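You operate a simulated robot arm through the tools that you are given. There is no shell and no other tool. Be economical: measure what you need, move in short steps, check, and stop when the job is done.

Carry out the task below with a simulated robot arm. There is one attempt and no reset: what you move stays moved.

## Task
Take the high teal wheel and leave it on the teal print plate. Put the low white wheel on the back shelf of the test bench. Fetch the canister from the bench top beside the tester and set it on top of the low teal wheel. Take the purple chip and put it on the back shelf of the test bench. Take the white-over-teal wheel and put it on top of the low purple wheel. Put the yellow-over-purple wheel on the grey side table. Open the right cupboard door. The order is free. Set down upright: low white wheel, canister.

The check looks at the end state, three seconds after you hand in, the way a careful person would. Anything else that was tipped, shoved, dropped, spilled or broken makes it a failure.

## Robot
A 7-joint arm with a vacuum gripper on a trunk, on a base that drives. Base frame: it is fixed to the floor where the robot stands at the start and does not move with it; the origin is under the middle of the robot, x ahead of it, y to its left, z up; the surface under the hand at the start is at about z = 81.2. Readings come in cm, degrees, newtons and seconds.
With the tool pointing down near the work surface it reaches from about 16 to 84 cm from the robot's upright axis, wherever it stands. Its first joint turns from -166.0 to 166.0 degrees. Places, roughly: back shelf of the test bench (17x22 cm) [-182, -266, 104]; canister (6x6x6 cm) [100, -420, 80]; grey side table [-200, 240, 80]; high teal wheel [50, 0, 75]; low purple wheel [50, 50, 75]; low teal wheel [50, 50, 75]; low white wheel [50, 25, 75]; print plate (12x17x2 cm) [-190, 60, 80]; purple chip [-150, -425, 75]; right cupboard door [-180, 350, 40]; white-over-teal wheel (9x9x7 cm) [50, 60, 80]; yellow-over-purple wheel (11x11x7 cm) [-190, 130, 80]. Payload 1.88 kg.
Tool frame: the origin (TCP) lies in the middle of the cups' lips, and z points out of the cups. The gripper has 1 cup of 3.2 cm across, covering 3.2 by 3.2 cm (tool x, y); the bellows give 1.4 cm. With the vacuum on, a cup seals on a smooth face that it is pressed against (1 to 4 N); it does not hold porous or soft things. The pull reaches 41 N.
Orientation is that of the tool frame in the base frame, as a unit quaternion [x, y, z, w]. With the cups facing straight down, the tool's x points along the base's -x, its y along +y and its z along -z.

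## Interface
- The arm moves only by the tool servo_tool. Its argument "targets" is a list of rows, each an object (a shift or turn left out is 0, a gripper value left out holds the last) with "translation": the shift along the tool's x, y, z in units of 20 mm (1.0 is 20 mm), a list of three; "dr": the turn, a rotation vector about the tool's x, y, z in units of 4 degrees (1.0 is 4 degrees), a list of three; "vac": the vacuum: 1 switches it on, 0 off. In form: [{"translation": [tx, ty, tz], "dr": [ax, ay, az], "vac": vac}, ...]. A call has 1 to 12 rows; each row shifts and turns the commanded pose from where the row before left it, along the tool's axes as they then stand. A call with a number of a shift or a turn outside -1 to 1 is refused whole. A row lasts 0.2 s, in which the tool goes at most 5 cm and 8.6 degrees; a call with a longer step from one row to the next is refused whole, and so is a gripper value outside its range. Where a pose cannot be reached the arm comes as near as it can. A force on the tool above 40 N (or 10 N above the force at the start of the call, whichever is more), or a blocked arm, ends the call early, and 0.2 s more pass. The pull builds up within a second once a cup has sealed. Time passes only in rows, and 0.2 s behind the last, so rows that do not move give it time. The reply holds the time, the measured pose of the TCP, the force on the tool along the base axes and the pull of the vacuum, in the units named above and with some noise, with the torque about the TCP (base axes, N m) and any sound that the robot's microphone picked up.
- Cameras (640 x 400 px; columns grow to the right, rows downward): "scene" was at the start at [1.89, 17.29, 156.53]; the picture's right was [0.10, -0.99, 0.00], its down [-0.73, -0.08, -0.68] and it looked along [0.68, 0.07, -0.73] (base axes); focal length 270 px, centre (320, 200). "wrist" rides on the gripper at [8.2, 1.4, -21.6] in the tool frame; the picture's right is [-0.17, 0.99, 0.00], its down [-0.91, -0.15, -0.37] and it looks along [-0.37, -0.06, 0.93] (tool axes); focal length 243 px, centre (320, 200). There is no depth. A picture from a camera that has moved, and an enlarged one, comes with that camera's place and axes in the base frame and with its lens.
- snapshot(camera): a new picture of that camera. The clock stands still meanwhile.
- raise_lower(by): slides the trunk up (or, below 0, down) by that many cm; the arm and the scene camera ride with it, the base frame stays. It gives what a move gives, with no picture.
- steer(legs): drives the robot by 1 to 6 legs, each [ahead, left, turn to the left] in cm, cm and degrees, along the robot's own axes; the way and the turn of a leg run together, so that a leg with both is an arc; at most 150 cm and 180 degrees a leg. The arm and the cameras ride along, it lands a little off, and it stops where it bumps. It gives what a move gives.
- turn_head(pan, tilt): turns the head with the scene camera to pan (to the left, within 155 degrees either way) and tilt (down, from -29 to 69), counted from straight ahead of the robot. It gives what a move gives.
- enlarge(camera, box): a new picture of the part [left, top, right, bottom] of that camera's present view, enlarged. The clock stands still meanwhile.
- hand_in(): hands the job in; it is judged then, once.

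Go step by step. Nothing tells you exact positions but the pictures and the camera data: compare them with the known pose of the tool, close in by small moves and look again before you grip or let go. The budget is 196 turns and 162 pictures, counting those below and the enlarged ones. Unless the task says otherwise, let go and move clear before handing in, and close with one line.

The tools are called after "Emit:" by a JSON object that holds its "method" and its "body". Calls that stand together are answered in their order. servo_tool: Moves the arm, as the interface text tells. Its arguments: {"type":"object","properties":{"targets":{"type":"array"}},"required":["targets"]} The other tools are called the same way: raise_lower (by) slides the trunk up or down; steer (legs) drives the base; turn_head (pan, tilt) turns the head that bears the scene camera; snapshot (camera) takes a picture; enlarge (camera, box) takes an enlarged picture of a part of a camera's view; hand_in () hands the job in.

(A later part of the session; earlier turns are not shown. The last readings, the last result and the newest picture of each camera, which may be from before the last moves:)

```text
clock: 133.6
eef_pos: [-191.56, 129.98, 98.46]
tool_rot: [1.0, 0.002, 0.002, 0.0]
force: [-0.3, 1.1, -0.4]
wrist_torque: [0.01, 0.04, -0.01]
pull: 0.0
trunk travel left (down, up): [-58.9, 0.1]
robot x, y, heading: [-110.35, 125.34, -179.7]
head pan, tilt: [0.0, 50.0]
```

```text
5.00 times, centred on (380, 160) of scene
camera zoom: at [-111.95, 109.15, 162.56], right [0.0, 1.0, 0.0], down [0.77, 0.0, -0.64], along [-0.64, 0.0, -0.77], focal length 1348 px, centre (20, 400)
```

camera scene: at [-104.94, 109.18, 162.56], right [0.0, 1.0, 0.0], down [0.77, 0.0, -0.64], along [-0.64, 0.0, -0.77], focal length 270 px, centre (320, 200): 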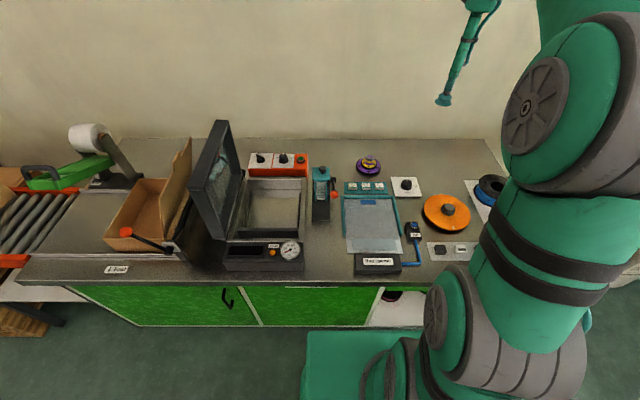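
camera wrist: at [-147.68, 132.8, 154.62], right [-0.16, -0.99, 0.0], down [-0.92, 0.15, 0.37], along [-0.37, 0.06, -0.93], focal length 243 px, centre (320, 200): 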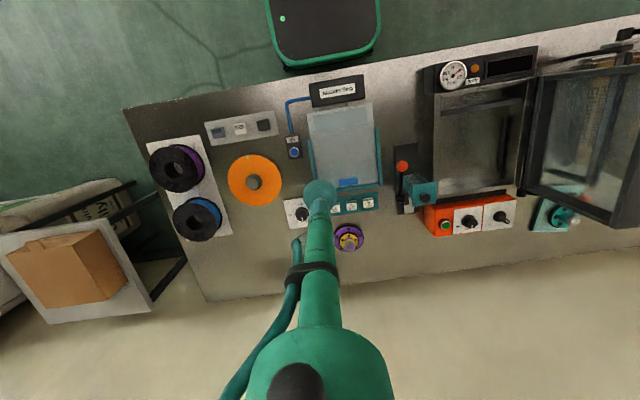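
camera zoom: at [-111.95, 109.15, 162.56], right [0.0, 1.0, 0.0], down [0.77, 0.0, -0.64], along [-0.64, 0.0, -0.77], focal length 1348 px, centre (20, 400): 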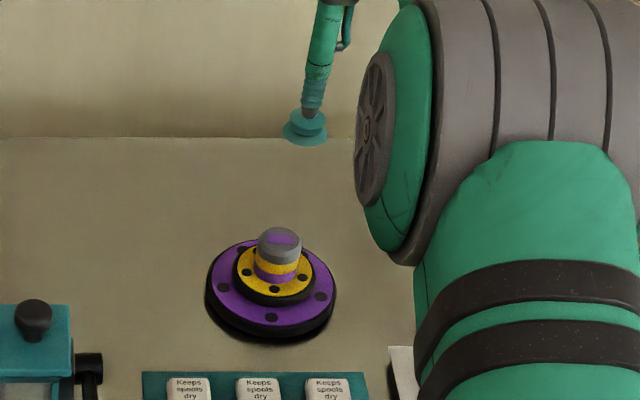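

Refined: the knob is at (-192.9, 130.25) with its top near z 86. Shifting and descending to just above it.

Emit:
{"method": "servo_tool", "body": {"targets": [{"translation": [0, 0, 0.8]}, {"translation": [-0.65, -0.15, 0.8]}, {"translation": [0, 0, 0.8]}, {"translation": [0, 0, 0.8]}, {"translation": [0, 0, 0]}]}}

Emit:
{"method": "enlarge", "body": {"camera": "wrist", "box": [260, 140, 380, 215]}}

```text
clock: 134.8
eef_pos: [-192.88, 130.19, 92.13]
tool_rot: [1.0, 0.002, 0.0, 0.0]
force: [-0.1, 0.6, 0.9]
wrist_torque: [0.01, -0.01, 0.0]
pull: 0.0
trunk travel left (down, up): [-58.9, 0.1]
robot x, y, heading: [-110.23, 125.52, -180.2]
head pan, tilt: [0.0, 50.0]
```

```text
5.33 times, centred on (320, 178) of wrist
camera zoom: at [-184.73, 128.95, 113.73], right [-0.16, -0.99, 0.0], down [-0.92, 0.15, 0.37], along [-0.37, 0.06, -0.93], focal length 1294 px, centre (320, 320)
```

zoom: 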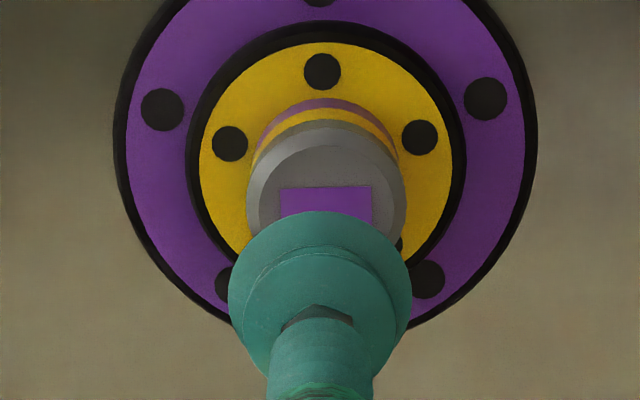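

Good alignment. A final small shift, then seal.

Emit:
{"method": "servo_tool", "body": {"targets": [{"translation": [-0.1, 0.04, 0.8], "vac": 1}, {"translation": [0, 0, 0.8]}, {"translation": [0, 0, 0.6]}, {"translation": [0, 0, 0.25]}, {"translation": [0, 0, 0.15]}, {"translation": [0, 0, 0]}, {"translation": [0, 0, 0]}]}}

```text
clock: 136.4
eef_pos: [-193.06, 130.2, 86.9]
tool_rot: [1.0, 0.001, 0.0, 0.0]
force: [0.5, 0.4, 0.7]
wrist_torque: [0.0, 0.01, -0.02]
pull: 0.1
trunk travel left (down, up): [-58.9, 0.1]
robot x, y, heading: [-110.35, 125.21, -179.9]
head pan, tilt: [0.0, 50.0]
```

Emit:
{"method": "servo_tool", "body": {"targets": [{"translation": [0, 0, 0.15]}, {"translation": [0, 0, 0.15]}, {"translation": [0, 0, 0.1]}, {"translation": [0, 0, 0]}, {"translation": [0, 0, 0]}]}}

```text
clock: 137.6
eef_pos: [-193.06, 130.13, 86.28]
tool_rot: [1.0, 0.002, -0.001, 0.0]
force: [-1.0, 0.0, 8.9]
wrist_torque: [0.0, -0.03, -0.11]
pull: 40.6
trunk travel left (down, up): [-58.9, 0.1]
robot x, y, heading: [-110.19, 125.31, -179.6]
head pan, tilt: [0.0, 50.0]
```

Sealed. Lifting and drawing back.

Emit:
{"method": "servo_tool", "body": {"targets": [{"translation": [0, 0, -0.4]}, {"translation": [0, 0, -0.8]}, {"translation": [0, 0, -0.8]}, {"translation": [0.3, 0, -0.8]}, {"translation": [0.5, 0, -0.8]}, {"translation": [0.8, 0, -0.8]}, {"translation": [0.8, 0, -0.8]}, {"translation": [0.8, 0, -0.8]}, {"translation": [0.8, 0, -0.8]}, {"translation": [0.8, 0, -0.8]}, {"translation": [0.8, 0, -0.8]}, {"translation": [0.8, 0, -0.8]}]}}

Emit:
{"method": "servo_tool", "body": {"targets": [{"translation": [1, 0, -0.8]}, {"translation": [1, 0, -0.8]}, {"translation": [1, 0, -0.8]}, {"translation": [1, 0, -0.8]}, {"translation": [1, 0, -0.8]}, {"translation": [1, 0, -0.5]}, {"translation": [1, 0, 0]}, {"translation": [1, 0, 0]}, {"translation": [1, 0, 0]}, {"translation": [1, 0, 0]}]}}

Emit:
{"method": "turn_head", "body": {"pan": -55, "tilt": 38}}

Emit:
{"method": "snapshot", "body": {"camera": "scene"}}

Emit:
{"method": "snapshot", "body": {"camera": "wrist"}}

```text
clock: 140.2
eef_pos: [-180.27, 130.24, 104.59]
tool_rot: [1.0, 0.002, 0.001, 0.0]
force: [0.2, -0.1, -2.3]
wrist_torque: [-0.03, 0.0, -0.02]
pull: 40.7
trunk travel left (down, up): [-58.9, 0.1]
robot x, y, heading: [-110.28, 125.46, -179.6]
head pan, tilt: [0.0, 50.0]
```

```text
clock: 142.4
eef_pos: [-160.4, 130.27, 113.53]
tool_rot: [1.0, 0.002, 0.0, 0.0]
force: [0.2, 1.0, -2.4]
wrist_torque: [-0.01, -0.01, 0.01]
pull: 40.9
trunk travel left (down, up): [-58.9, 0.1]
robot x, y, heading: [-110.43, 125.22, -180.0]
head pan, tilt: [0.0, 50.0]
```

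```text
clock: 143.7
eef_pos: [-160.44, 130.27, 113.43]
tool_rot: [1.0, 0.002, 0.001, -0.001]
force: [-0.1, 0.1, -1.0]
wrist_torque: [0.02, -0.01, 0.0]
pull: 40.4
trunk travel left (down, up): [-58.9, 0.1]
robot x, y, heading: [-109.86, 125.51, -179.9]
head pan, tilt: [-55.0, 38.0]
```

```text
88 pictures are left
camera scene: at [-109.2, 116.22, 164.27], right [0.82, 0.58, 0.0], down [0.36, -0.5, -0.79], along [-0.45, 0.64, -0.62], focal length 270 px, centre (320, 200)
```

scene: 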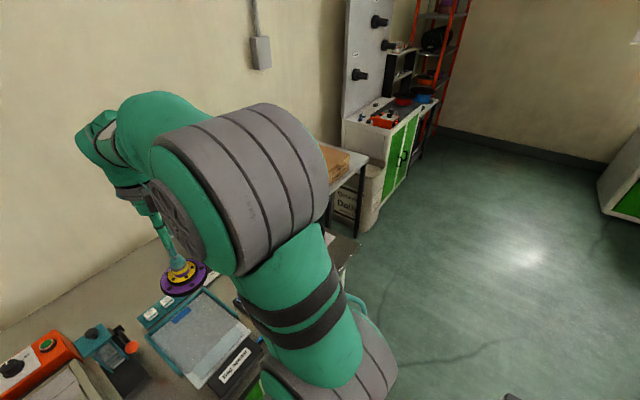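

```text
87 pictures are left
camera wrist: at [-152.19, 128.98, 135.11], right [-0.16, -0.99, 0.0], down [-0.92, 0.15, 0.37], along [-0.37, 0.06, -0.93], focal length 243 px, centre (320, 200)
```

wrist: 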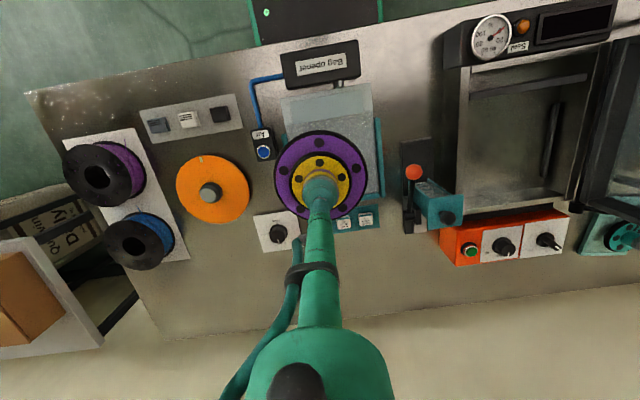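

Backing off and strafing along to face the grey side table.

Emit:
{"method": "steer", "body": {"legs": [[-15, 0, 0], [0, -85, 0]]}}

Emit:
{"method": "turn_head", "body": {"pan": -10, "tilt": 42}}

Emit:
{"method": "snapshot", "body": {"camera": "scene"}}

Emit:
{"method": "snapshot", "body": {"camera": "wrist"}}

```text
clock: 149.1
eef_pos: [-145.38, 214.94, 113.36]
tool_rot: [1.0, 0.0, 0.001, -0.001]
force: [-0.1, -0.3, -2.5]
wrist_torque: [0.0, 0.03, 0.02]
pull: 40.6
trunk travel left (down, up): [-58.9, 0.1]
robot x, y, heading: [-95.02, 209.99, 180.1]
head pan, tilt: [-55.0, 38.0]
```

```text
clock: 150.3
eef_pos: [-145.43, 214.93, 113.36]
tool_rot: [1.0, 0.001, 0.0, 0.0]
force: [0.0, -0.5, -2.4]
wrist_torque: [-0.01, 0.0, 0.02]
pull: 40.9
trunk travel left (down, up): [-58.9, 0.1]
robot x, y, heading: [-95.14, 210.06, 179.8]
head pan, tilt: [-10.0, 42.0]
```

```text
86 pictures are left
camera scene: at [-97.61, 195.13, 163.68], right [0.17, 0.98, 0.0], down [0.66, -0.12, -0.74], along [-0.73, 0.13, -0.67], focal length 270 px, centre (320, 200)
```

scene: 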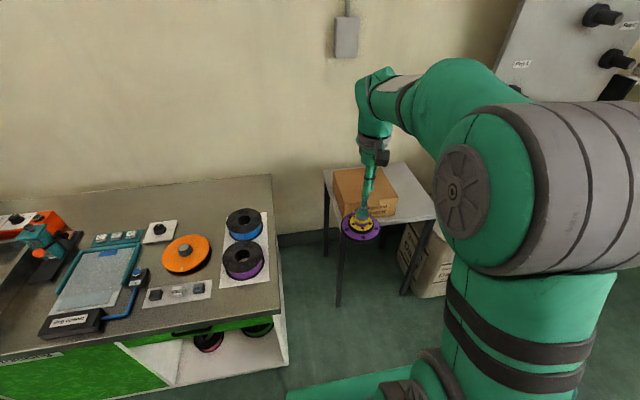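

```text
85 pictures are left
camera wrist: at [-137.27, 213.63, 135.11], right [-0.17, -0.99, 0.0], down [-0.92, 0.15, 0.37], along [-0.37, 0.06, -0.93], focal length 243 px, centre (320, 200)
```

wrist: 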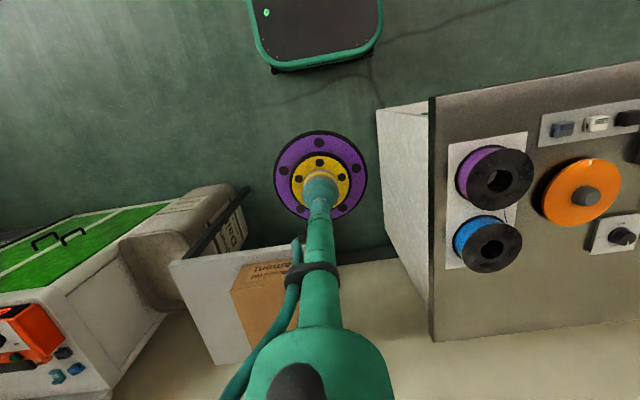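

The side table has free room to the right of the cardboard box, around (-186, 251). Moving the base in front of it.

Emit:
{"method": "steer", "body": {"legs": [[0, -34, 0], [13, 0, 0]]}}

Emit:
{"method": "snapshot", "body": {"camera": "scene"}}

Emit:
{"method": "snapshot", "body": {"camera": "wrist"}}

```text
clock: 153.4
eef_pos: [-158.41, 249.17, 113.37]
tool_rot: [1.0, 0.001, 0.0, 0.0]
force: [0.5, 0.1, -1.3]
wrist_torque: [0.01, 0.01, 0.0]
pull: 40.8
trunk travel left (down, up): [-58.9, 0.1]
robot x, y, heading: [-108.14, 244.57, -179.6]
head pan, tilt: [-10.0, 42.0]
```

```text
84 pictures are left
camera scene: at [-110.52, 229.41, 163.68], right [0.17, 0.99, 0.0], down [0.66, -0.11, -0.74], along [-0.73, 0.13, -0.67], focal length 270 px, centre (320, 200)
```

scene: 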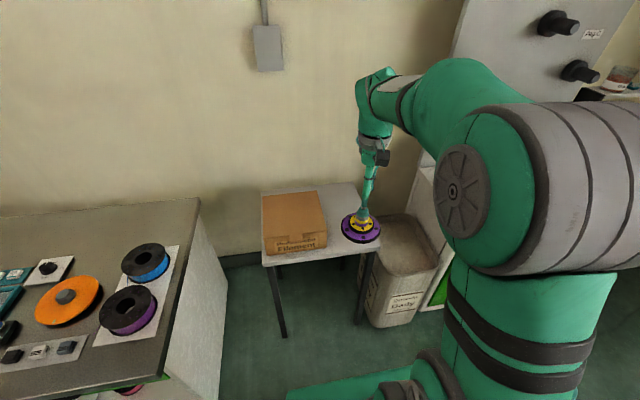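

```text
83 pictures are left
camera wrist: at [-150.24, 247.81, 135.08], right [-0.16, -0.99, 0.0], down [-0.92, 0.15, 0.37], along [-0.37, 0.06, -0.93], focal length 243 px, centre (320, 200)
```

wrist: 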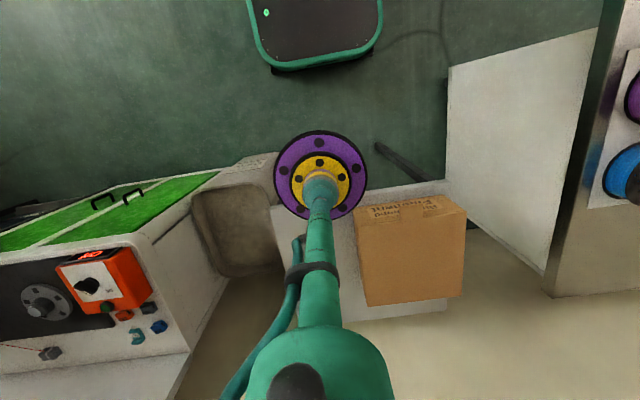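

Free strip: y 244 to about 262. Target is (-187, 253). Extending there.

Emit:
{"method": "servo_tool", "body": {"targets": [{"translation": [-0.95, -0.3, 0]}, {"translation": [-0.95, -0.3, 0]}, {"translation": [-0.95, -0.3, 0]}, {"translation": [-0.95, -0.3, 0]}, {"translation": [-0.95, -0.3, 0]}, {"translation": [-0.95, -0.3, 0]}, {"translation": [-0.95, -0.1, 0]}, {"translation": [-0.95, 0, 0]}, {"translation": [-0.95, 0, 0]}, {"translation": [-0.95, 0, 0.3]}, {"translation": [-0.95, 0, 0.5]}, {"translation": [-0.95, 0, 0.5]}]}}

Emit:
{"method": "servo_tool", "body": {"targets": [{"translation": [-0.95, 0, 0.7]}, {"translation": [-0.95, 0, 0.7]}, {"translation": [-0.95, 0, 0.7]}, {"translation": [0, 0, 1]}, {"translation": [0, 0, 1]}, {"translation": [0, 0, 1]}]}}

Emit:
{"method": "snapshot", "body": {"camera": "wrist"}}

Emit:
{"method": "enlarge", "body": {"camera": "scene", "box": [240, 150, 440, 275]}}

```text
clock: 156.0
eef_pos: [-181.25, 252.74, 110.76]
tool_rot: [1.0, 0.001, 0.002, 0.001]
force: [0.0, 0.2, -1.1]
wrist_torque: [-0.03, -0.01, 0.01]
pull: 40.9
trunk travel left (down, up): [-58.9, 0.1]
robot x, y, heading: [-108.38, 244.1, -179.9]
head pan, tilt: [-10.0, 42.0]
```

```text
clock: 157.4
eef_pos: [-186.89, 252.82, 100.63]
tool_rot: [1.0, 0.001, 0.0, 0.0]
force: [0.1, 0.9, -2.1]
wrist_torque: [0.02, -0.02, -0.02]
pull: 40.7
trunk travel left (down, up): [-58.9, 0.1]
robot x, y, heading: [-108.22, 244.32, -179.8]
head pan, tilt: [-10.0, 42.0]
```

```text
82 pictures are left
camera wrist: at [-178.7, 251.49, 122.22], right [-0.16, -0.99, 0.0], down [-0.92, 0.15, 0.37], along [-0.37, 0.06, -0.93], focal length 243 px, centre (320, 200)
```

wrist: 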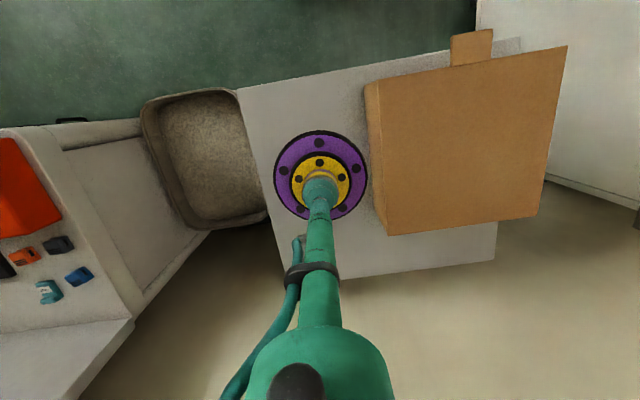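

```text
3.20 times, centred on (340, 212) of scene
camera zoom: at [-110.5, 229.42, 163.68], right [0.17, 0.99, 0.0], down [0.66, -0.11, -0.74], along [-0.73, 0.13, -0.67], focal length 863 px, centre (256, 160)
```

zoom: 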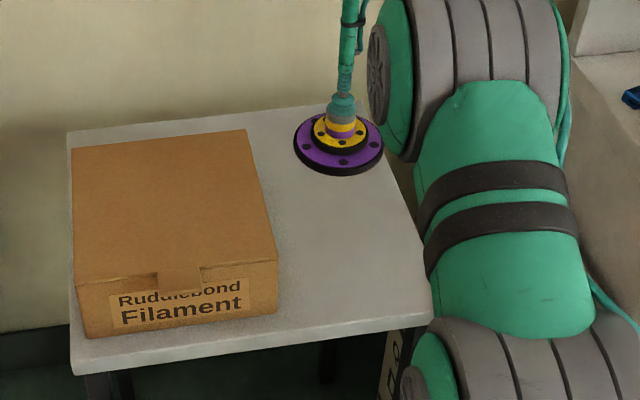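

Clear on both sides. Lowering.

Emit:
{"method": "servo_tool", "body": {"targets": [{"translation": [0, 0, 1]}, {"translation": [0, 0, 1]}, {"translation": [0, 0, 1]}, {"translation": [0, 0, 1]}, {"translation": [0, 0, 1]}, {"translation": [0, 0, 0.5]}, {"translation": [0, 0, 0]}]}}

Emit:
{"method": "snapshot", "body": {"camera": "wrist"}}

Emit:
{"method": "enlarge", "body": {"camera": "scene", "box": [300, 150, 400, 250]}}

```text
clock: 159.0
eef_pos: [-186.79, 252.86, 89.59]
tool_rot: [1.0, 0.002, 0.001, 0.0]
force: [-0.1, -0.2, -1.3]
wrist_torque: [0.02, -0.02, -0.03]
pull: 40.2
trunk travel left (down, up): [-58.9, 0.1]
robot x, y, heading: [-108.56, 244.13, -179.9]
head pan, tilt: [-10.0, 42.0]
```

```text
80 pictures are left
camera wrist: at [-178.64, 251.47, 111.17], right [-0.16, -0.99, 0.0], down [-0.92, 0.15, 0.37], along [-0.37, 0.06, -0.93], focal length 243 px, centre (320, 200)
```

wrist: 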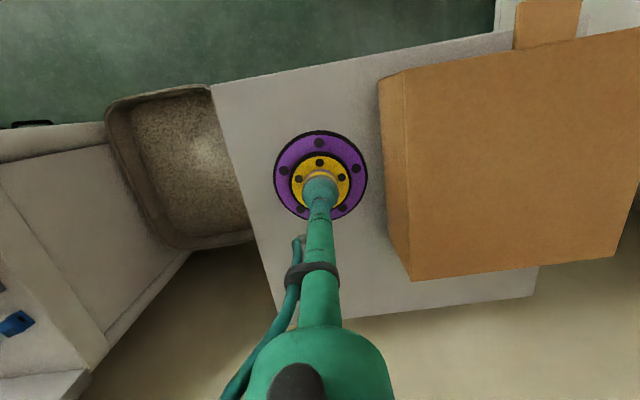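

```text
4.00 times, centred on (350, 200) of scene
camera zoom: at [-110.48, 229.41, 163.68], right [0.17, 0.99, 0.0], down [0.66, -0.11, -0.74], along [-0.73, 0.13, -0.67], focal length 1078 px, centre (200, 200)
```

zoom: 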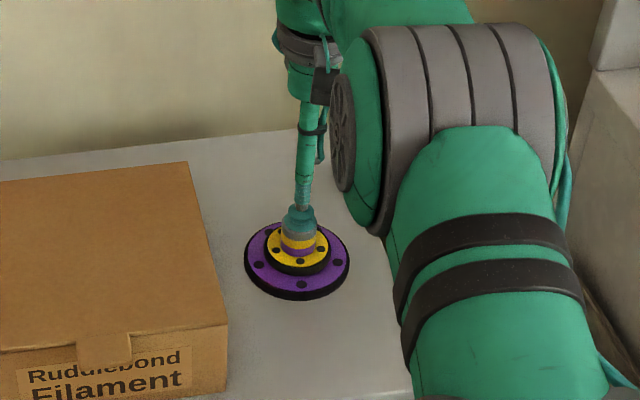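

Still above the table. Continuing down in small steps; the call stops itself on contact.

Emit:
{"method": "servo_tool", "body": {"targets": [{"translation": [0, 0, 0.3]}, {"translation": [0, 0, 0.3]}, {"translation": [0, 0, 0.15]}, {"translation": [0, 0, 0.15]}, {"translation": [0, 0, 0.15]}, {"translation": [0, 0, 0.15]}, {"translation": [0, 0, 0.1]}, {"translation": [0, 0, 0]}]}}

```text
clock: 160.8
eef_pos: [-186.82, 252.76, 86.99]
tool_rot: [1.0, 0.002, 0.001, 0.001]
force: [-0.2, -0.3, -1.7]
wrist_torque: [0.01, 0.01, -0.02]
pull: 40.8
trunk travel left (down, up): [-58.9, 0.1]
robot x, y, heading: [-108.13, 244.07, -179.9]
head pan, tilt: [-10.0, 42.0]
```

Emit:
{"method": "servo_tool", "body": {"targets": [{"translation": [0, 0, 0.15]}, {"translation": [0, 0, 0.15]}, {"translation": [0, 0, 0.12]}, {"translation": [0, 0, 0.12]}, {"translation": [0, 0, 0.12]}, {"translation": [0, 0, 0.1]}, {"translation": [0, 0, 0]}]}}

```text
clock: 162.4
eef_pos: [-186.72, 252.83, 85.41]
tool_rot: [1.0, 0.001, 0.001, -0.001]
force: [-0.6, -0.7, -1.9]
wrist_torque: [0.03, -0.02, 0.03]
pull: 40.8
trunk travel left (down, up): [-58.9, 0.1]
robot x, y, heading: [-108.35, 244.47, -180.2]
head pan, tilt: [-10.0, 42.0]
```

Emit:
{"method": "servo_tool", "body": {"targets": [{"translation": [0, 0, 0.15]}, {"translation": [0, 0, 0.15]}, {"translation": [0, 0, 0.15]}, {"translation": [0, 0, 0.12]}, {"translation": [0, 0, 0.12]}, {"translation": [0, 0, 0.12]}, {"translation": [0, 0, 0.12]}, {"translation": [0, 0, 0]}]}}

Emit:
{"method": "enlarge", "body": {"camera": "scene", "box": [300, 150, 400, 250]}}

```text
clock: 164.2
eef_pos: [-186.88, 252.89, 83.63]
tool_rot: [1.0, 0.002, 0.001, 0.001]
force: [0.3, 0.1, -1.5]
wrist_torque: [0.03, 0.01, 0.02]
pull: 41.1
trunk travel left (down, up): [-58.9, 0.1]
robot x, y, heading: [-108.46, 244.36, -179.9]
head pan, tilt: [-10.0, 42.0]
```

```text
4.00 times, centred on (350, 200) of scene
camera zoom: at [-110.48, 229.41, 163.68], right [0.17, 0.99, 0.0], down [0.66, -0.11, -0.74], along [-0.73, 0.13, -0.67], focal length 1078 px, centre (200, 200)
```

zoom: 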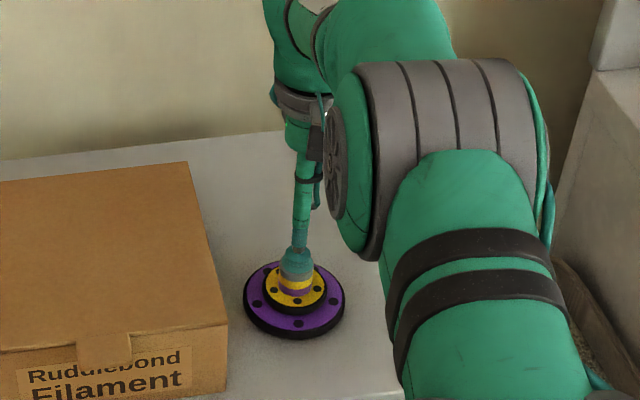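

Emit:
{"method": "servo_tool", "body": {"targets": [{"translation": [0, 0, 0.15]}, {"translation": [0, 0, 0.15]}, {"translation": [0, 0, 0.15]}, {"translation": [0, 0, 0.15]}, {"translation": [0, 0, 0.15]}, {"translation": [0, 0, 0.15]}, {"translation": [0, 0, 0.15]}, {"translation": [0, 0, 0.15]}, {"translation": [0, 0, 0]}]}}

```text
clock: 166.2
eef_pos: [-186.95, 252.82, 81.57]
tool_rot: [1.0, 0.001, -0.004, 0.0]
force: [-0.2, -1.8, 30.0]
wrist_torque: [0.03, -0.08, -0.3]
pull: 40.4
trunk travel left (down, up): [-58.9, 0.1]
robot x, y, heading: [-108.26, 244.66, -179.8]
head pan, tilt: [-10.0, 42.0]
```

Firm contact with the table. Easing off before releasing.

Emit:
{"method": "servo_tool", "body": {"targets": [{"translation": [0, 0, -0.1]}, {"translation": [0, 0, -0.1]}, {"translation": [0, 0, 0]}]}}

```text
clock: 167.0
eef_pos: [-186.71, 252.85, 81.46]
tool_rot: [1.0, 0.002, 0.003, 0.0]
force: [-4.4, 0.4, 10.6]
wrist_torque: [-0.01, 0.08, 0.03]
pull: 40.9
trunk travel left (down, up): [-58.9, 0.1]
robot x, y, heading: [-108.2, 244.6, -179.9]
head pan, tilt: [-10.0, 42.0]
```

Emit:
{"method": "servo_tool", "body": {"targets": [{"translation": [0, 0, -0.08]}, {"translation": [0, 0, 0], "vac": 0}, {"translation": [0, 0, 0]}, {"translation": [0, 0, 0]}, {"translation": [0, 0, 0]}, {"translation": [0, 0, -0.3]}, {"translation": [0, 0, -0.6]}, {"translation": [0, 0, -1]}, {"translation": [0, 0, -1]}, {"translation": [0, 0, -1]}, {"translation": [0, 0, -1]}, {"translation": [0, 0, -1]}]}}

Emit:
{"method": "snapshot", "body": {"camera": "wrist"}}

```text
clock: 169.6
eef_pos: [-186.79, 252.89, 93.69]
tool_rot: [1.0, 0.002, 0.001, 0.001]
force: [0.3, 0.1, 0.0]
wrist_torque: [-0.04, -0.01, 0.02]
pull: 0.1
trunk travel left (down, up): [-58.9, 0.1]
robot x, y, heading: [-108.59, 244.04, -180.0]
head pan, tilt: [-10.0, 42.0]
```

```text
77 pictures are left
camera wrist: at [-178.68, 251.55, 115.2], right [-0.16, -0.99, 0.0], down [-0.92, 0.15, 0.37], along [-0.37, 0.06, -0.93], focal length 243 px, centre (320, 200)
```

wrist: 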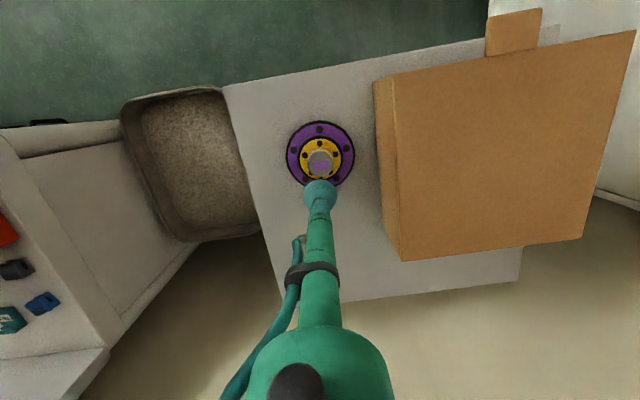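

The yellow-over-purple wheel stands on the side table. Retracting, then backing off to look at the cupboard.

Emit:
{"method": "servo_tool", "body": {"targets": [{"translation": [0.7, 0, -1]}, {"translation": [0.7, 0, -1]}, {"translation": [0.7, 0, -1]}, {"translation": [0.7, 0, -1]}, {"translation": [1, 0, -1]}, {"translation": [1, 0, -1]}, {"translation": [1, 0, -1]}, {"translation": [1, 0, -0.5]}, {"translation": [1, 0, 0]}, {"translation": [1, 0, 0]}, {"translation": [1, 0, 0]}, {"translation": [1, 0, 0]}]}}

Emit:
{"method": "steer", "body": {"legs": [[-28, 0, 0], [0, -85, 0]]}}

Emit:
{"method": "turn_head", "body": {"pan": 0, "tilt": 45}}

Emit:
{"method": "snapshot", "body": {"camera": "scene"}}

Emit:
{"method": "snapshot", "body": {"camera": "wrist"}}

```text
clock: 172.2
eef_pos: [-165.24, 252.78, 108.47]
tool_rot: [1.0, 0.001, 0.002, 0.001]
force: [-0.3, 1.6, -0.1]
wrist_torque: [-0.01, -0.04, 0.01]
pull: 0.0
trunk travel left (down, up): [-58.9, 0.1]
robot x, y, heading: [-108.25, 244.69, -179.7]
head pan, tilt: [-10.0, 42.0]
```

```text
clock: 178.2
eef_pos: [-138.41, 337.23, 108.63]
tool_rot: [1.0, 0.007, 0.001, 0.0]
force: [1.0, 0.1, -0.6]
wrist_torque: [0.01, -0.03, 0.0]
pull: 0.0
trunk travel left (down, up): [-58.9, 0.1]
robot x, y, heading: [-81.3, 329.28, -179.2]
head pan, tilt: [-10.0, 42.0]
```

```text
clock: 178.9
eef_pos: [-138.33, 337.27, 108.5]
tool_rot: [1.0, 0.007, 0.001, 0.0]
force: [-0.5, -0.1, 0.1]
wrist_torque: [-0.02, -0.02, 0.02]
pull: 0.0
trunk travel left (down, up): [-58.9, 0.1]
robot x, y, heading: [-81.28, 329.3, -179.4]
head pan, tilt: [0.0, 45.0]
```

```text
76 pictures are left
camera scene: at [-83.24, 312.85, 163.25], right [-0.01, 1.0, 0.0], down [0.71, 0.01, -0.71], along [-0.71, -0.01, -0.71], focal length 270 px, centre (320, 200)
```

scene: 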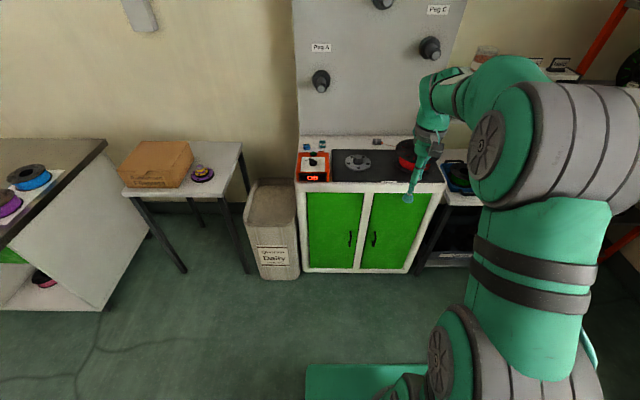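

```text
75 pictures are left
camera wrist: at [-130.22, 335.98, 130.28], right [-0.15, -0.99, 0.0], down [-0.92, 0.14, 0.37], along [-0.37, 0.06, -0.93], focal length 243 px, centre (320, 200)
```

wrist: 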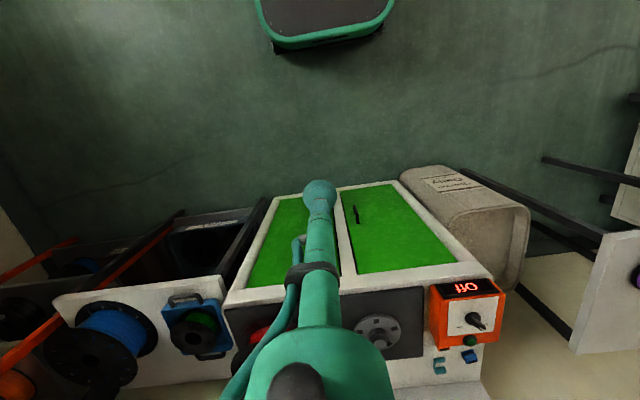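

The right door spans about y 338..366, z 6..74 at x ≈ -177, with hinges on the right. I'll line up with it and swing the tool to horizontal.

Emit:
{"method": "steer", "body": {"legs": [[0, -20, 0]]}}

Emit:
{"method": "servo_tool", "body": {"targets": [{"dr": [0, -1, 0]}, {"dr": [0, -1, 0]}, {"dr": [0, -1, 0]}, {"dr": [0, -1, 0]}, {"dr": [0, -1, 0]}, {"dr": [0, -1, 0]}, {"dr": [0, -1, 0]}, {"dr": [0, -1, 0]}, {"dr": [0, -1, 0]}, {"dr": [0, -1, 0]}, {"dr": [0, -1, 0]}, {"dr": [0, -0.25, 0]}]}}

Emit:
{"method": "servo_tool", "body": {"targets": [{"translation": [-0.7, 0, 0.7]}, {"translation": [-0.7, 0, 0.7]}, {"translation": [-0.7, 0, 0.7]}, {"translation": [-0.7, 0, 0.7]}, {"translation": [-0.7, 0, 0.7]}, {"translation": [-0.7, 0, 0.7]}, {"translation": [-0.7, 0, 0.7]}, {"translation": [-0.7, 0, 0.7]}]}}

Emit:
{"method": "servo_tool", "body": {"targets": [{"dr": [0, -1, 0]}, {"dr": [0, -1, 0]}, {"dr": [0, -1, 0]}, {"dr": [0, -1, 0]}, {"dr": [0, -1, 0]}, {"dr": [0, -1, 0]}, {"dr": [0, -1, 0]}, {"dr": [0, -1, 0]}, {"dr": [0, -1, 0]}, {"dr": [0, -1, 0]}, {"dr": [0, -1, 0]}, {"dr": [0, -0.25, 0]}]}}

Emit:
{"method": "snapshot", "body": {"camera": "scene"}}

```text
clock: 180.5
eef_pos: [-138.77, 357.17, 108.6]
tool_rot: [1.0, 0.007, 0.001, 0.0]
force: [0.8, 0.1, -0.7]
wrist_torque: [-0.02, 0.0, -0.02]
pull: 0.0
trunk travel left (down, up): [-58.9, 0.1]
robot x, y, heading: [-81.75, 348.99, -179.4]
head pan, tilt: [0.0, 45.0]
```

```text
clock: 183.1
eef_pos: [-138.67, 357.09, 108.4]
tool_rot: [0.925, 0.007, -0.379, 0.004]
force: [0.5, -0.3, 0.1]
wrist_torque: [0.02, -0.01, 0.0]
pull: 0.1
trunk travel left (down, up): [-58.9, 0.1]
robot x, y, heading: [-81.48, 348.87, -179.5]
head pan, tilt: [0.0, 45.0]
```

```text
clock: 184.9
eef_pos: [-154.67, 356.84, 108.5]
tool_rot: [0.924, 0.007, -0.382, 0.004]
force: [-0.5, -0.9, -0.5]
wrist_torque: [0.0, -0.03, 0.0]
pull: 0.1
trunk travel left (down, up): [-58.9, 0.1]
robot x, y, heading: [-81.61, 349.2, -179.1]
head pan, tilt: [0.0, 45.0]
```

```text
clock: 187.5
eef_pos: [-154.67, 356.84, 109.42]
tool_rot: [0.746, 0.011, -0.665, 0.025]
force: [-0.8, 0.1, -0.4]
wrist_torque: [0.01, -0.01, -0.02]
pull: 0.0
out of reach, approached as far as the arm can: row 5, 6, 11
trunk travel left (down, up): [-58.9, 0.1]
robot x, y, heading: [-81.42, 349.22, -179.5]
head pan, tilt: [0.0, 45.0]
```

```text
74 pictures are left
camera scene: at [-83.5, 332.8, 163.14], right [-0.01, 1.0, 0.0], down [0.71, 0.01, -0.71], along [-0.71, -0.01, -0.71], focal length 270 px, centre (320, 200)
```

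scene: 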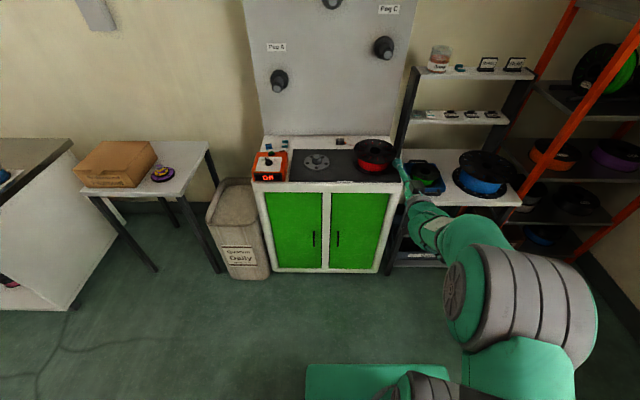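

The tool is nearly horizontal. Lowering the trunk so the cup gets to about z 60, then squaring up.

Emit:
{"method": "raise_lower", "body": {"by": -48}}

Emit:
{"method": "servo_tool", "body": {"targets": [{"translation": [0, 0.6, 0.5], "dr": [0, -0.8, 0]}, {"translation": [0, 0.8, 0.3], "dr": [0, -0.8, 0]}, {"translation": [0, 0.8, 0]}, {"translation": [0, 0.8, 0]}, {"translation": [0, 0.8, 0]}, {"translation": [0, 0.8, 0]}, {"translation": [0, 0.8, 0]}, {"translation": [0, 0.8, 0]}]}}

Emit:
{"method": "snapshot", "body": {"camera": "scene"}}

Emit:
{"method": "snapshot", "body": {"camera": "wrist"}}

```text
refused: -48 is not a number from -40 to 40
```

```text
clock: 189.5
eef_pos: [-157.19, 355.38, 115.48]
tool_rot: [0.721, 0.002, -0.693, 0.026]
force: [-0.9, -0.8, 0.7]
wrist_torque: [-0.01, -0.06, 0.0]
pull: 0.1
out of reach, approached as far as the arm can: row 1, 2, 3, 4, 5, 6, 7, 8
trunk travel left (down, up): [-58.9, 0.1]
robot x, y, heading: [-81.45, 349.37, -179.2]
head pan, tilt: [0.0, 45.0]
stopped in row 8: the arm was blocked; the commanded pose is now the measured one
```

```text
73 pictures are left
camera scene: at [-83.57, 332.8, 163.22], right [-0.01, 1.0, 0.0], down [0.71, 0.01, -0.71], along [-0.71, -0.01, -0.71], focal length 270 px, centre (320, 200)
```

scene: 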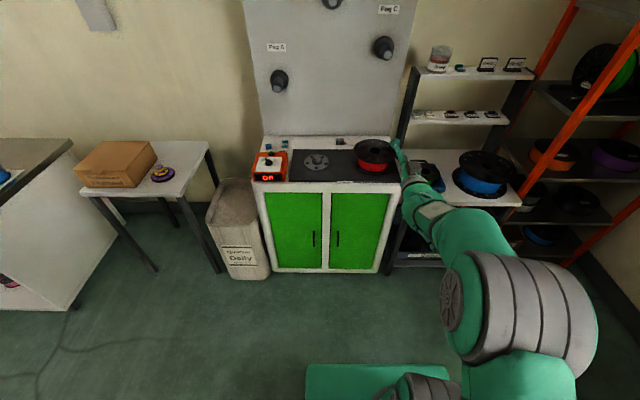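

```text
72 pictures are left
camera wrist: at [-135.19, 354.57, 108.24], right [0.03, -0.98, 0.2], down [0.33, 0.2, 0.92], along [-0.94, 0.04, 0.33], focal length 243 px, centre (320, 200)
```

wrist: 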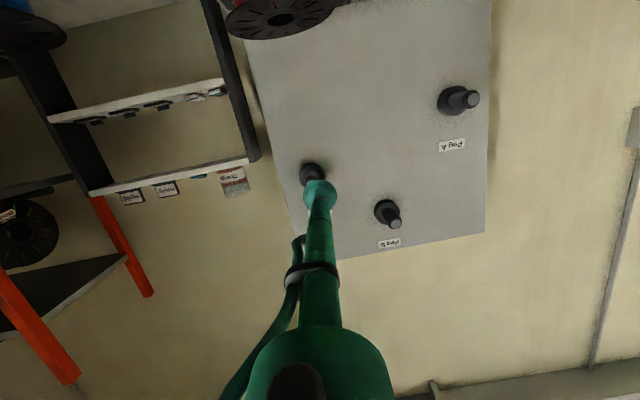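

The arm is folded too tightly here. I'll back the base off and reach forward more, which opens up the elbow.

Emit:
{"method": "steer", "body": {"legs": [[-22, 0, 0]]}}

Emit:
{"method": "servo_tool", "body": {"targets": [{"translation": [0, 0, 0.8]}, {"translation": [0, 0, 0.8]}, {"translation": [0, 0, 0.8]}, {"translation": [0, 0, 0.8]}, {"translation": [0, 0, 0.8]}, {"translation": [0, 0, 0.8]}, {"translation": [0, 0, 0.8]}, {"translation": [0, 0, 0.8]}, {"translation": [0, 0, 0.8]}, {"translation": [0, 0, 0.8]}]}}

Emit:
{"method": "raise_lower", "body": {"by": -40}}

Emit:
{"method": "snapshot", "body": {"camera": "scene"}}

```text
clock: 191.2
eef_pos: [-134.98, 355.36, 116.06]
tool_rot: [0.719, 0.003, -0.695, 0.027]
force: [0.9, 0.0, 0.5]
wrist_torque: [-0.01, 0.01, 0.02]
pull: 0.1
trunk travel left (down, up): [-58.9, 0.1]
robot x, y, heading: [-59.64, 349.09, -179.1]
head pan, tilt: [0.0, 45.0]
```

```text
clock: 193.4
eef_pos: [-150.94, 354.72, 115.58]
tool_rot: [0.719, 0.003, -0.695, 0.026]
force: [-0.1, -0.4, 0.1]
wrist_torque: [0.0, -0.02, -0.01]
pull: 0.1
trunk travel left (down, up): [-58.9, 0.1]
robot x, y, heading: [-59.34, 349.11, -179.3]
head pan, tilt: [0.0, 45.0]
```

```text
clock: 197.2
eef_pos: [-151.08, 354.59, 75.36]
tool_rot: [0.719, 0.004, -0.695, 0.027]
force: [0.7, -0.3, 0.2]
wrist_torque: [0.03, 0.01, 0.0]
pull: 0.0
trunk travel left (down, up): [-18.9, 40.1]
robot x, y, heading: [-59.28, 349.17, -179.4]
head pan, tilt: [0.0, 45.0]
```

```text
71 pictures are left
camera scene: at [-61.31, 333.12, 123.25], right [-0.02, 1.0, 0.0], down [0.71, 0.01, -0.71], along [-0.71, -0.01, -0.71], focal length 270 px, centre (320, 200)
```

scene: 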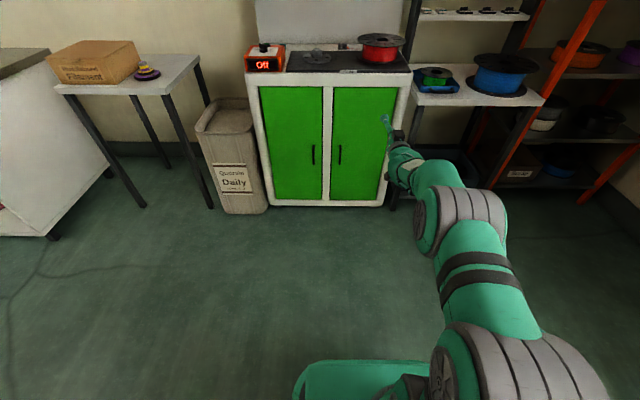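

Now well placed. Lowering to z ≈ 60 and shifting sideways to y ≈ 345, just above the handle.

Emit:
{"method": "raise_lower", "body": {"by": -15.5}}

Emit:
{"method": "servo_tool", "body": {"targets": [{"translation": [0, 0.8, 0.5], "dr": [0.3, -0.25, 0]}, {"translation": [0, 0.8, 0.5], "dr": [0.3, -0.25, 0]}, {"translation": [0, 0.8, 0.5]}, {"translation": [0, 0.8, 0.5]}, {"translation": [0, 0.8, 0.5]}, {"translation": [0, 0.8, 0.5]}, {"translation": [0, 0, 0.5]}]}}

Emit:
{"method": "snapshot", "body": {"camera": "scene"}}

Emit:
{"method": "snapshot", "body": {"camera": "wrist"}}

```text
clock: 199.0
eef_pos: [-150.93, 354.64, 60.1]
tool_rot: [0.718, 0.004, -0.695, 0.027]
force: [0.8, -0.4, -0.3]
wrist_torque: [-0.01, -0.03, -0.01]
pull: 0.0
trunk travel left (down, up): [-3.4, 55.6]
robot x, y, heading: [-59.35, 349.24, -179.4]
head pan, tilt: [0.0, 45.0]
```

```text
clock: 200.6
eef_pos: [-159.88, 351.44, 61.7]
tool_rot: [-0.706, 0.005, 0.708, -0.014]
force: [1.1, 0.8, -0.2]
wrist_torque: [-0.01, 0.03, -0.02]
pull: 0.0
out of reach, approached as far as the arm can: row 2, 3, 4, 5, 6, 7
trunk travel left (down, up): [-3.4, 55.6]
robot x, y, heading: [-59.63, 349.47, -179.3]
head pan, tilt: [0.0, 45.0]
```

```text
70 pictures are left
camera scene: at [-61.31, 333.12, 107.75], right [-0.02, 1.0, 0.0], down [0.71, 0.01, -0.71], along [-0.71, -0.01, -0.71], focal length 270 px, centre (320, 200)
```

scene: 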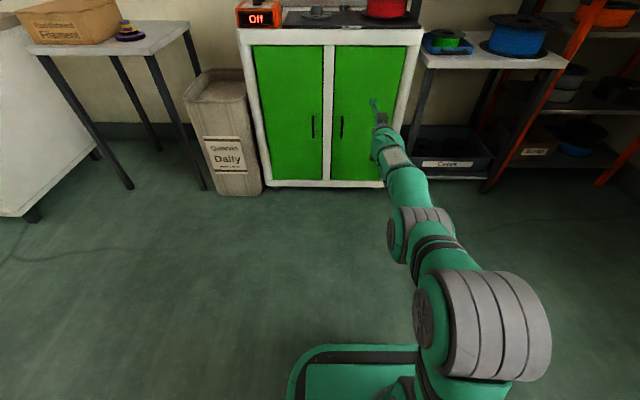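

```text
69 pictures are left
camera wrist: at [-138.21, 350.23, 53.56], right [0.02, -0.98, 0.19], down [0.37, 0.19, 0.91], along [-0.93, 0.06, 0.37], focal length 243 px, centre (320, 200)
```

wrist: 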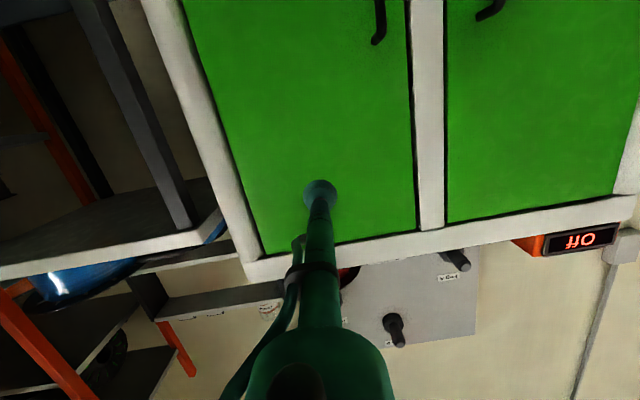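

The arm is at its joint limits here, so I'll use the base for positioning: left 6.5 cm, then closer.

Emit:
{"method": "steer", "body": {"legs": [[0, 6.5, 0], [12.5, 0, 0]]}}

Emit:
{"method": "snapshot", "body": {"camera": "wrist"}}

Emit:
{"method": "snapshot", "body": {"camera": "scene"}}

```text
clock: 202.5
eef_pos: [-172.17, 344.73, 61.76]
tool_rot: [-0.706, 0.005, 0.708, -0.016]
force: [-0.8, 0.3, 0.3]
wrist_torque: [0.01, 0.01, 0.0]
pull: 0.0
trunk travel left (down, up): [-3.4, 55.6]
robot x, y, heading: [-72.02, 342.92, -179.1]
head pan, tilt: [0.0, 45.0]
```

```text
68 pictures are left
camera wrist: at [-150.55, 343.57, 53.58], right [0.02, -0.98, 0.19], down [0.37, 0.19, 0.91], along [-0.93, 0.06, 0.37], focal length 243 px, centre (320, 200)
```

wrist: 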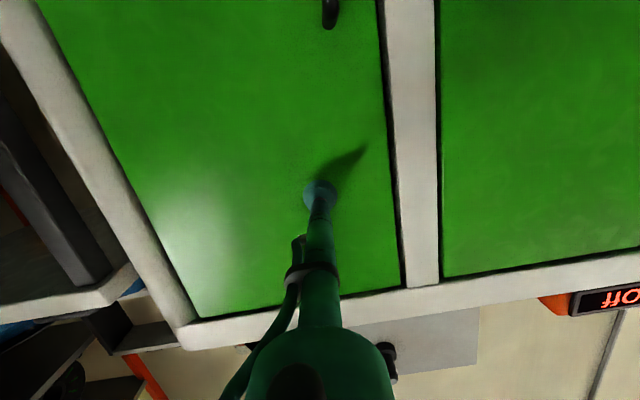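

```text
67 pictures are left
camera scene: at [-73.65, 326.47, 107.75], right [-0.02, 1.0, 0.0], down [0.71, 0.01, -0.71], along [-0.71, -0.01, -0.71], focal length 270 px, centre (320, 200)
```

scene: 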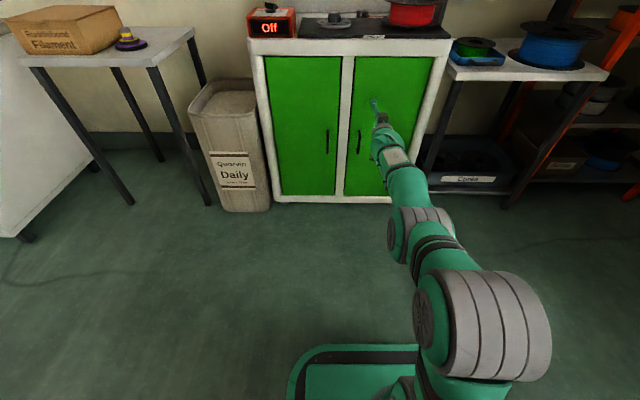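

Cup faces the door above the handle. Advancing with vacuum on until it seals.

Emit:
{"method": "servo_tool", "body": {"targets": [{"translation": [0, 0, 0.5], "vac": 1}, {"translation": [0, 0, 0.5]}, {"translation": [0, 0, 0.3]}, {"translation": [0, 0, 0.2]}, {"translation": [0, 0, 0.2]}, {"translation": [0, 0, 0.15]}, {"translation": [0, 0, 0.15]}, {"translation": [0, 0, 0]}]}}

```text
clock: 204.3
eef_pos: [-176.07, 344.68, 61.68]
tool_rot: [-0.706, 0.004, 0.708, -0.015]
force: [24.5, -0.9, -2.1]
wrist_torque: [0.02, 0.0, -0.16]
pull: 40.4
trunk travel left (down, up): [-3.4, 55.6]
robot x, y, heading: [-71.94, 343.3, -178.9]
head pan, tilt: [0.0, 45.0]
```

Sealed on the door. Now I'll drive the base on an arc about the hinge (near (-175.6, 366)) to swing it open: a small test arc first.

Emit:
{"method": "steer", "body": {"legs": [[-1.9, -7.2, 4]]}}

Emit:
{"method": "snapshot", "body": {"camera": "wrist"}}

```text
clock: 205.3
eef_pos: [-174.45, 344.73, 61.87]
tool_rot: [-0.706, -0.02, 0.707, -0.041]
force: [-2.5, -8.6, -2.9]
wrist_torque: [-0.04, 0.02, -0.11]
pull: 41.2
trunk travel left (down, up): [-3.4, 55.6]
robot x, y, heading: [-70.15, 349.9, -174.8]
head pan, tilt: [0.0, 45.0]
```

```text
66 pictures are left
camera wrist: at [-152.85, 344.98, 53.6], right [0.08, -0.98, 0.19], down [0.36, 0.21, 0.91], along [-0.93, -0.01, 0.37], focal length 243 px, centre (320, 200)
```

wrist: 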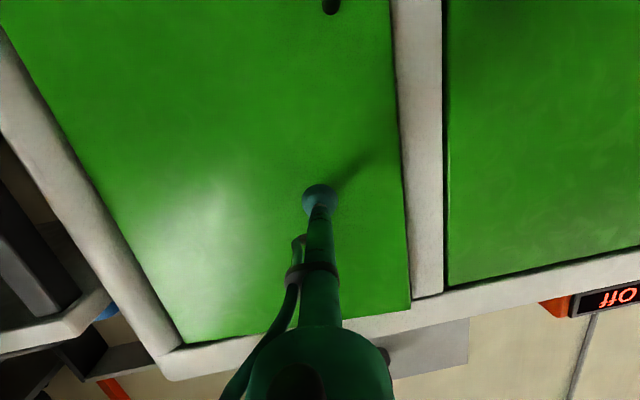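

The door is moving with me. Continuing the arc.

Emit:
{"method": "steer", "body": {"legs": [[-3.3, -14.3, 8], [-3.2, -14.3, 8]]}}

Emit:
{"method": "snapshot", "body": {"camera": "wrist"}}

Emit:
{"method": "snapshot", "body": {"camera": "scene"}}

```text
clock: 207.6
eef_pos: [-168.92, 345.01, 61.87]
tool_rot: [0.696, 0.119, -0.694, 0.14]
force: [-3.6, 12.6, 0.1]
wrist_torque: [-0.06, 0.0, 0.08]
pull: 40.6
trunk travel left (down, up): [-3.4, 55.6]
robot x, y, heading: [-70.74, 378.96, -158.8]
head pan, tilt: [0.0, 45.0]
```

```text
65 pictures are left
camera wrist: at [-148.17, 351.31, 53.62], right [0.35, -0.92, 0.19], down [0.29, 0.3, 0.91], along [-0.89, -0.27, 0.37], focal length 243 px, centre (320, 200)
```

wrist: 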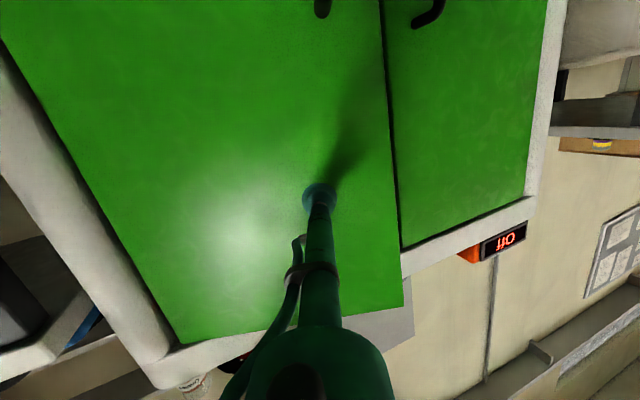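

```text
64 pictures are left
camera scene: at [-66.37, 363.25, 107.76], right [-0.36, 0.93, 0.0], down [0.66, 0.25, -0.71], along [-0.66, -0.25, -0.71], focal length 270 px, centre (320, 200)
```

scene: 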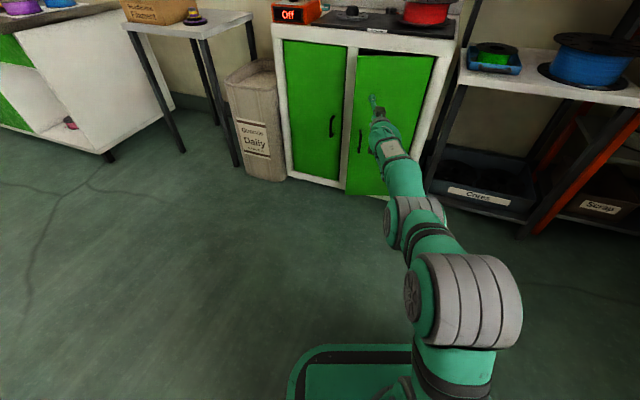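

Twenty degrees open and still holding. Continuing three more arc segments.

Emit:
{"method": "steer", "body": {"legs": [[-3.2, -14.9, 8], [-3.2, -14.7, 8], [-3.2, -14.7, 8]]}}

Emit:
{"method": "snapshot", "body": {"camera": "scene"}}

```text
clock: 210.9
eef_pos: [-162.43, 349.84, 61.95]
tool_rot: [0.656, 0.261, -0.65, 0.28]
force: [8.8, -8.1, 0.9]
wrist_torque: [-0.04, -0.08, -0.22]
pull: 40.8
trunk travel left (down, up): [-3.4, 55.6]
robot x, y, heading: [-86.13, 421.46, -135.0]
head pan, tilt: [0.0, 45.0]
```

```text
63 pictures are left
camera scene: at [-76.06, 408.08, 107.74], right [-0.71, 0.71, 0.0], down [0.5, 0.5, -0.71], along [-0.5, -0.5, -0.71], focal length 270 px, centre (320, 200)
```

scene: 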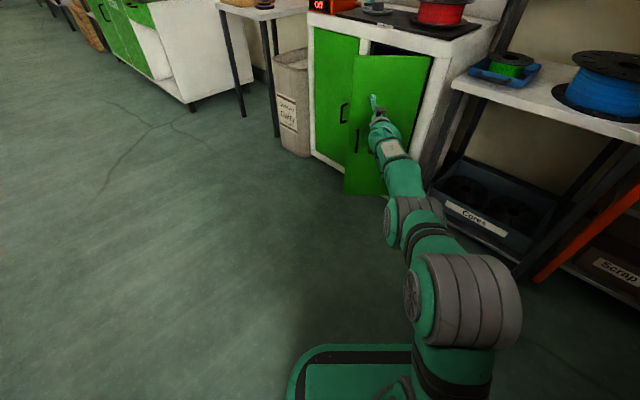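

Door is at about 44°. One more segment, then I'll release and push it further from the inside.

Emit:
{"method": "steer", "body": {"legs": [[-3.2, -14.5, 8]]}}

Emit:
{"method": "servo_tool", "body": {"targets": [{"vac": 0}, {}, {}, {}, {"translation": [0, 0, -0.3]}, {"translation": [0, 0, -0.8]}, {"translation": [0, 0, -0.8]}, {"translation": [0, 0, -0.8]}]}}

Emit:
{"method": "snapshot", "body": {"camera": "scene"}}

Emit:
{"method": "snapshot", "body": {"camera": "wrist"}}

```text
clock: 212.3
eef_pos: [-160.55, 351.8, 61.94]
tool_rot: [0.636, 0.307, -0.629, 0.326]
force: [-1.4, 1.8, 0.3]
wrist_torque: [0.15, 0.19, -0.14]
pull: 40.7
trunk travel left (down, up): [-3.4, 55.6]
robot x, y, heading: [-95.4, 432.86, -126.7]
head pan, tilt: [0.0, 45.0]
```

```text
clock: 214.1
eef_pos: [-157.25, 356.11, 61.97]
tool_rot: [0.636, 0.306, -0.629, 0.325]
force: [1.0, 0.2, 0.2]
wrist_torque: [-0.05, 0.02, -0.03]
pull: 0.1
trunk travel left (down, up): [-3.4, 55.6]
robot x, y, heading: [-95.04, 433.01, -126.8]
head pan, tilt: [0.0, 45.0]
```

```text
62 pictures are left
camera scene: at [-83.22, 421.53, 107.75], right [-0.8, 0.6, 0.0], down [0.42, 0.57, -0.71], along [-0.42, -0.57, -0.71], focal length 270 px, centre (320, 200)
```

scene: 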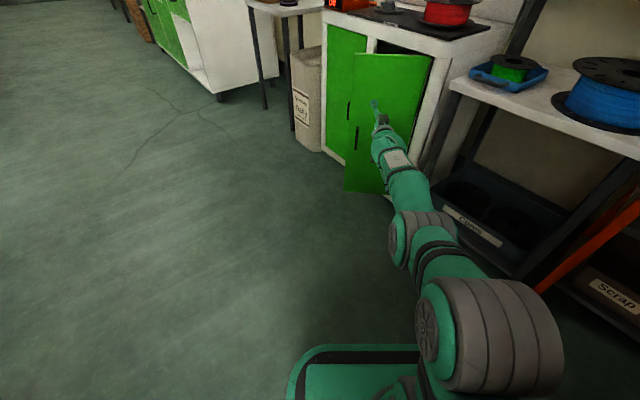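

```text
61 pictures are left
camera wrist: at [-143.1, 372.41, 53.7], right [0.78, -0.59, 0.19], down [0.08, 0.41, 0.91], along [-0.61, -0.7, 0.37], focal length 243 px, centre (320, 200)
```

wrist: 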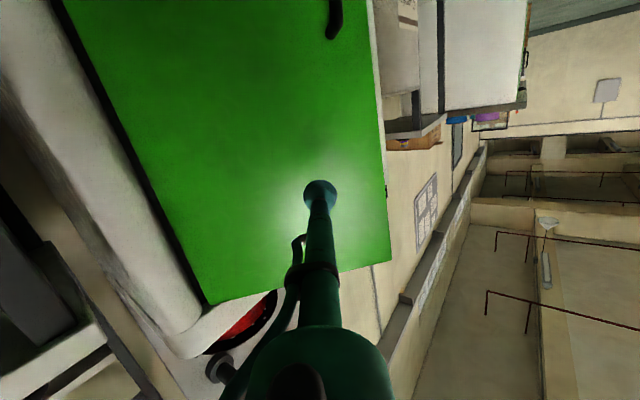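

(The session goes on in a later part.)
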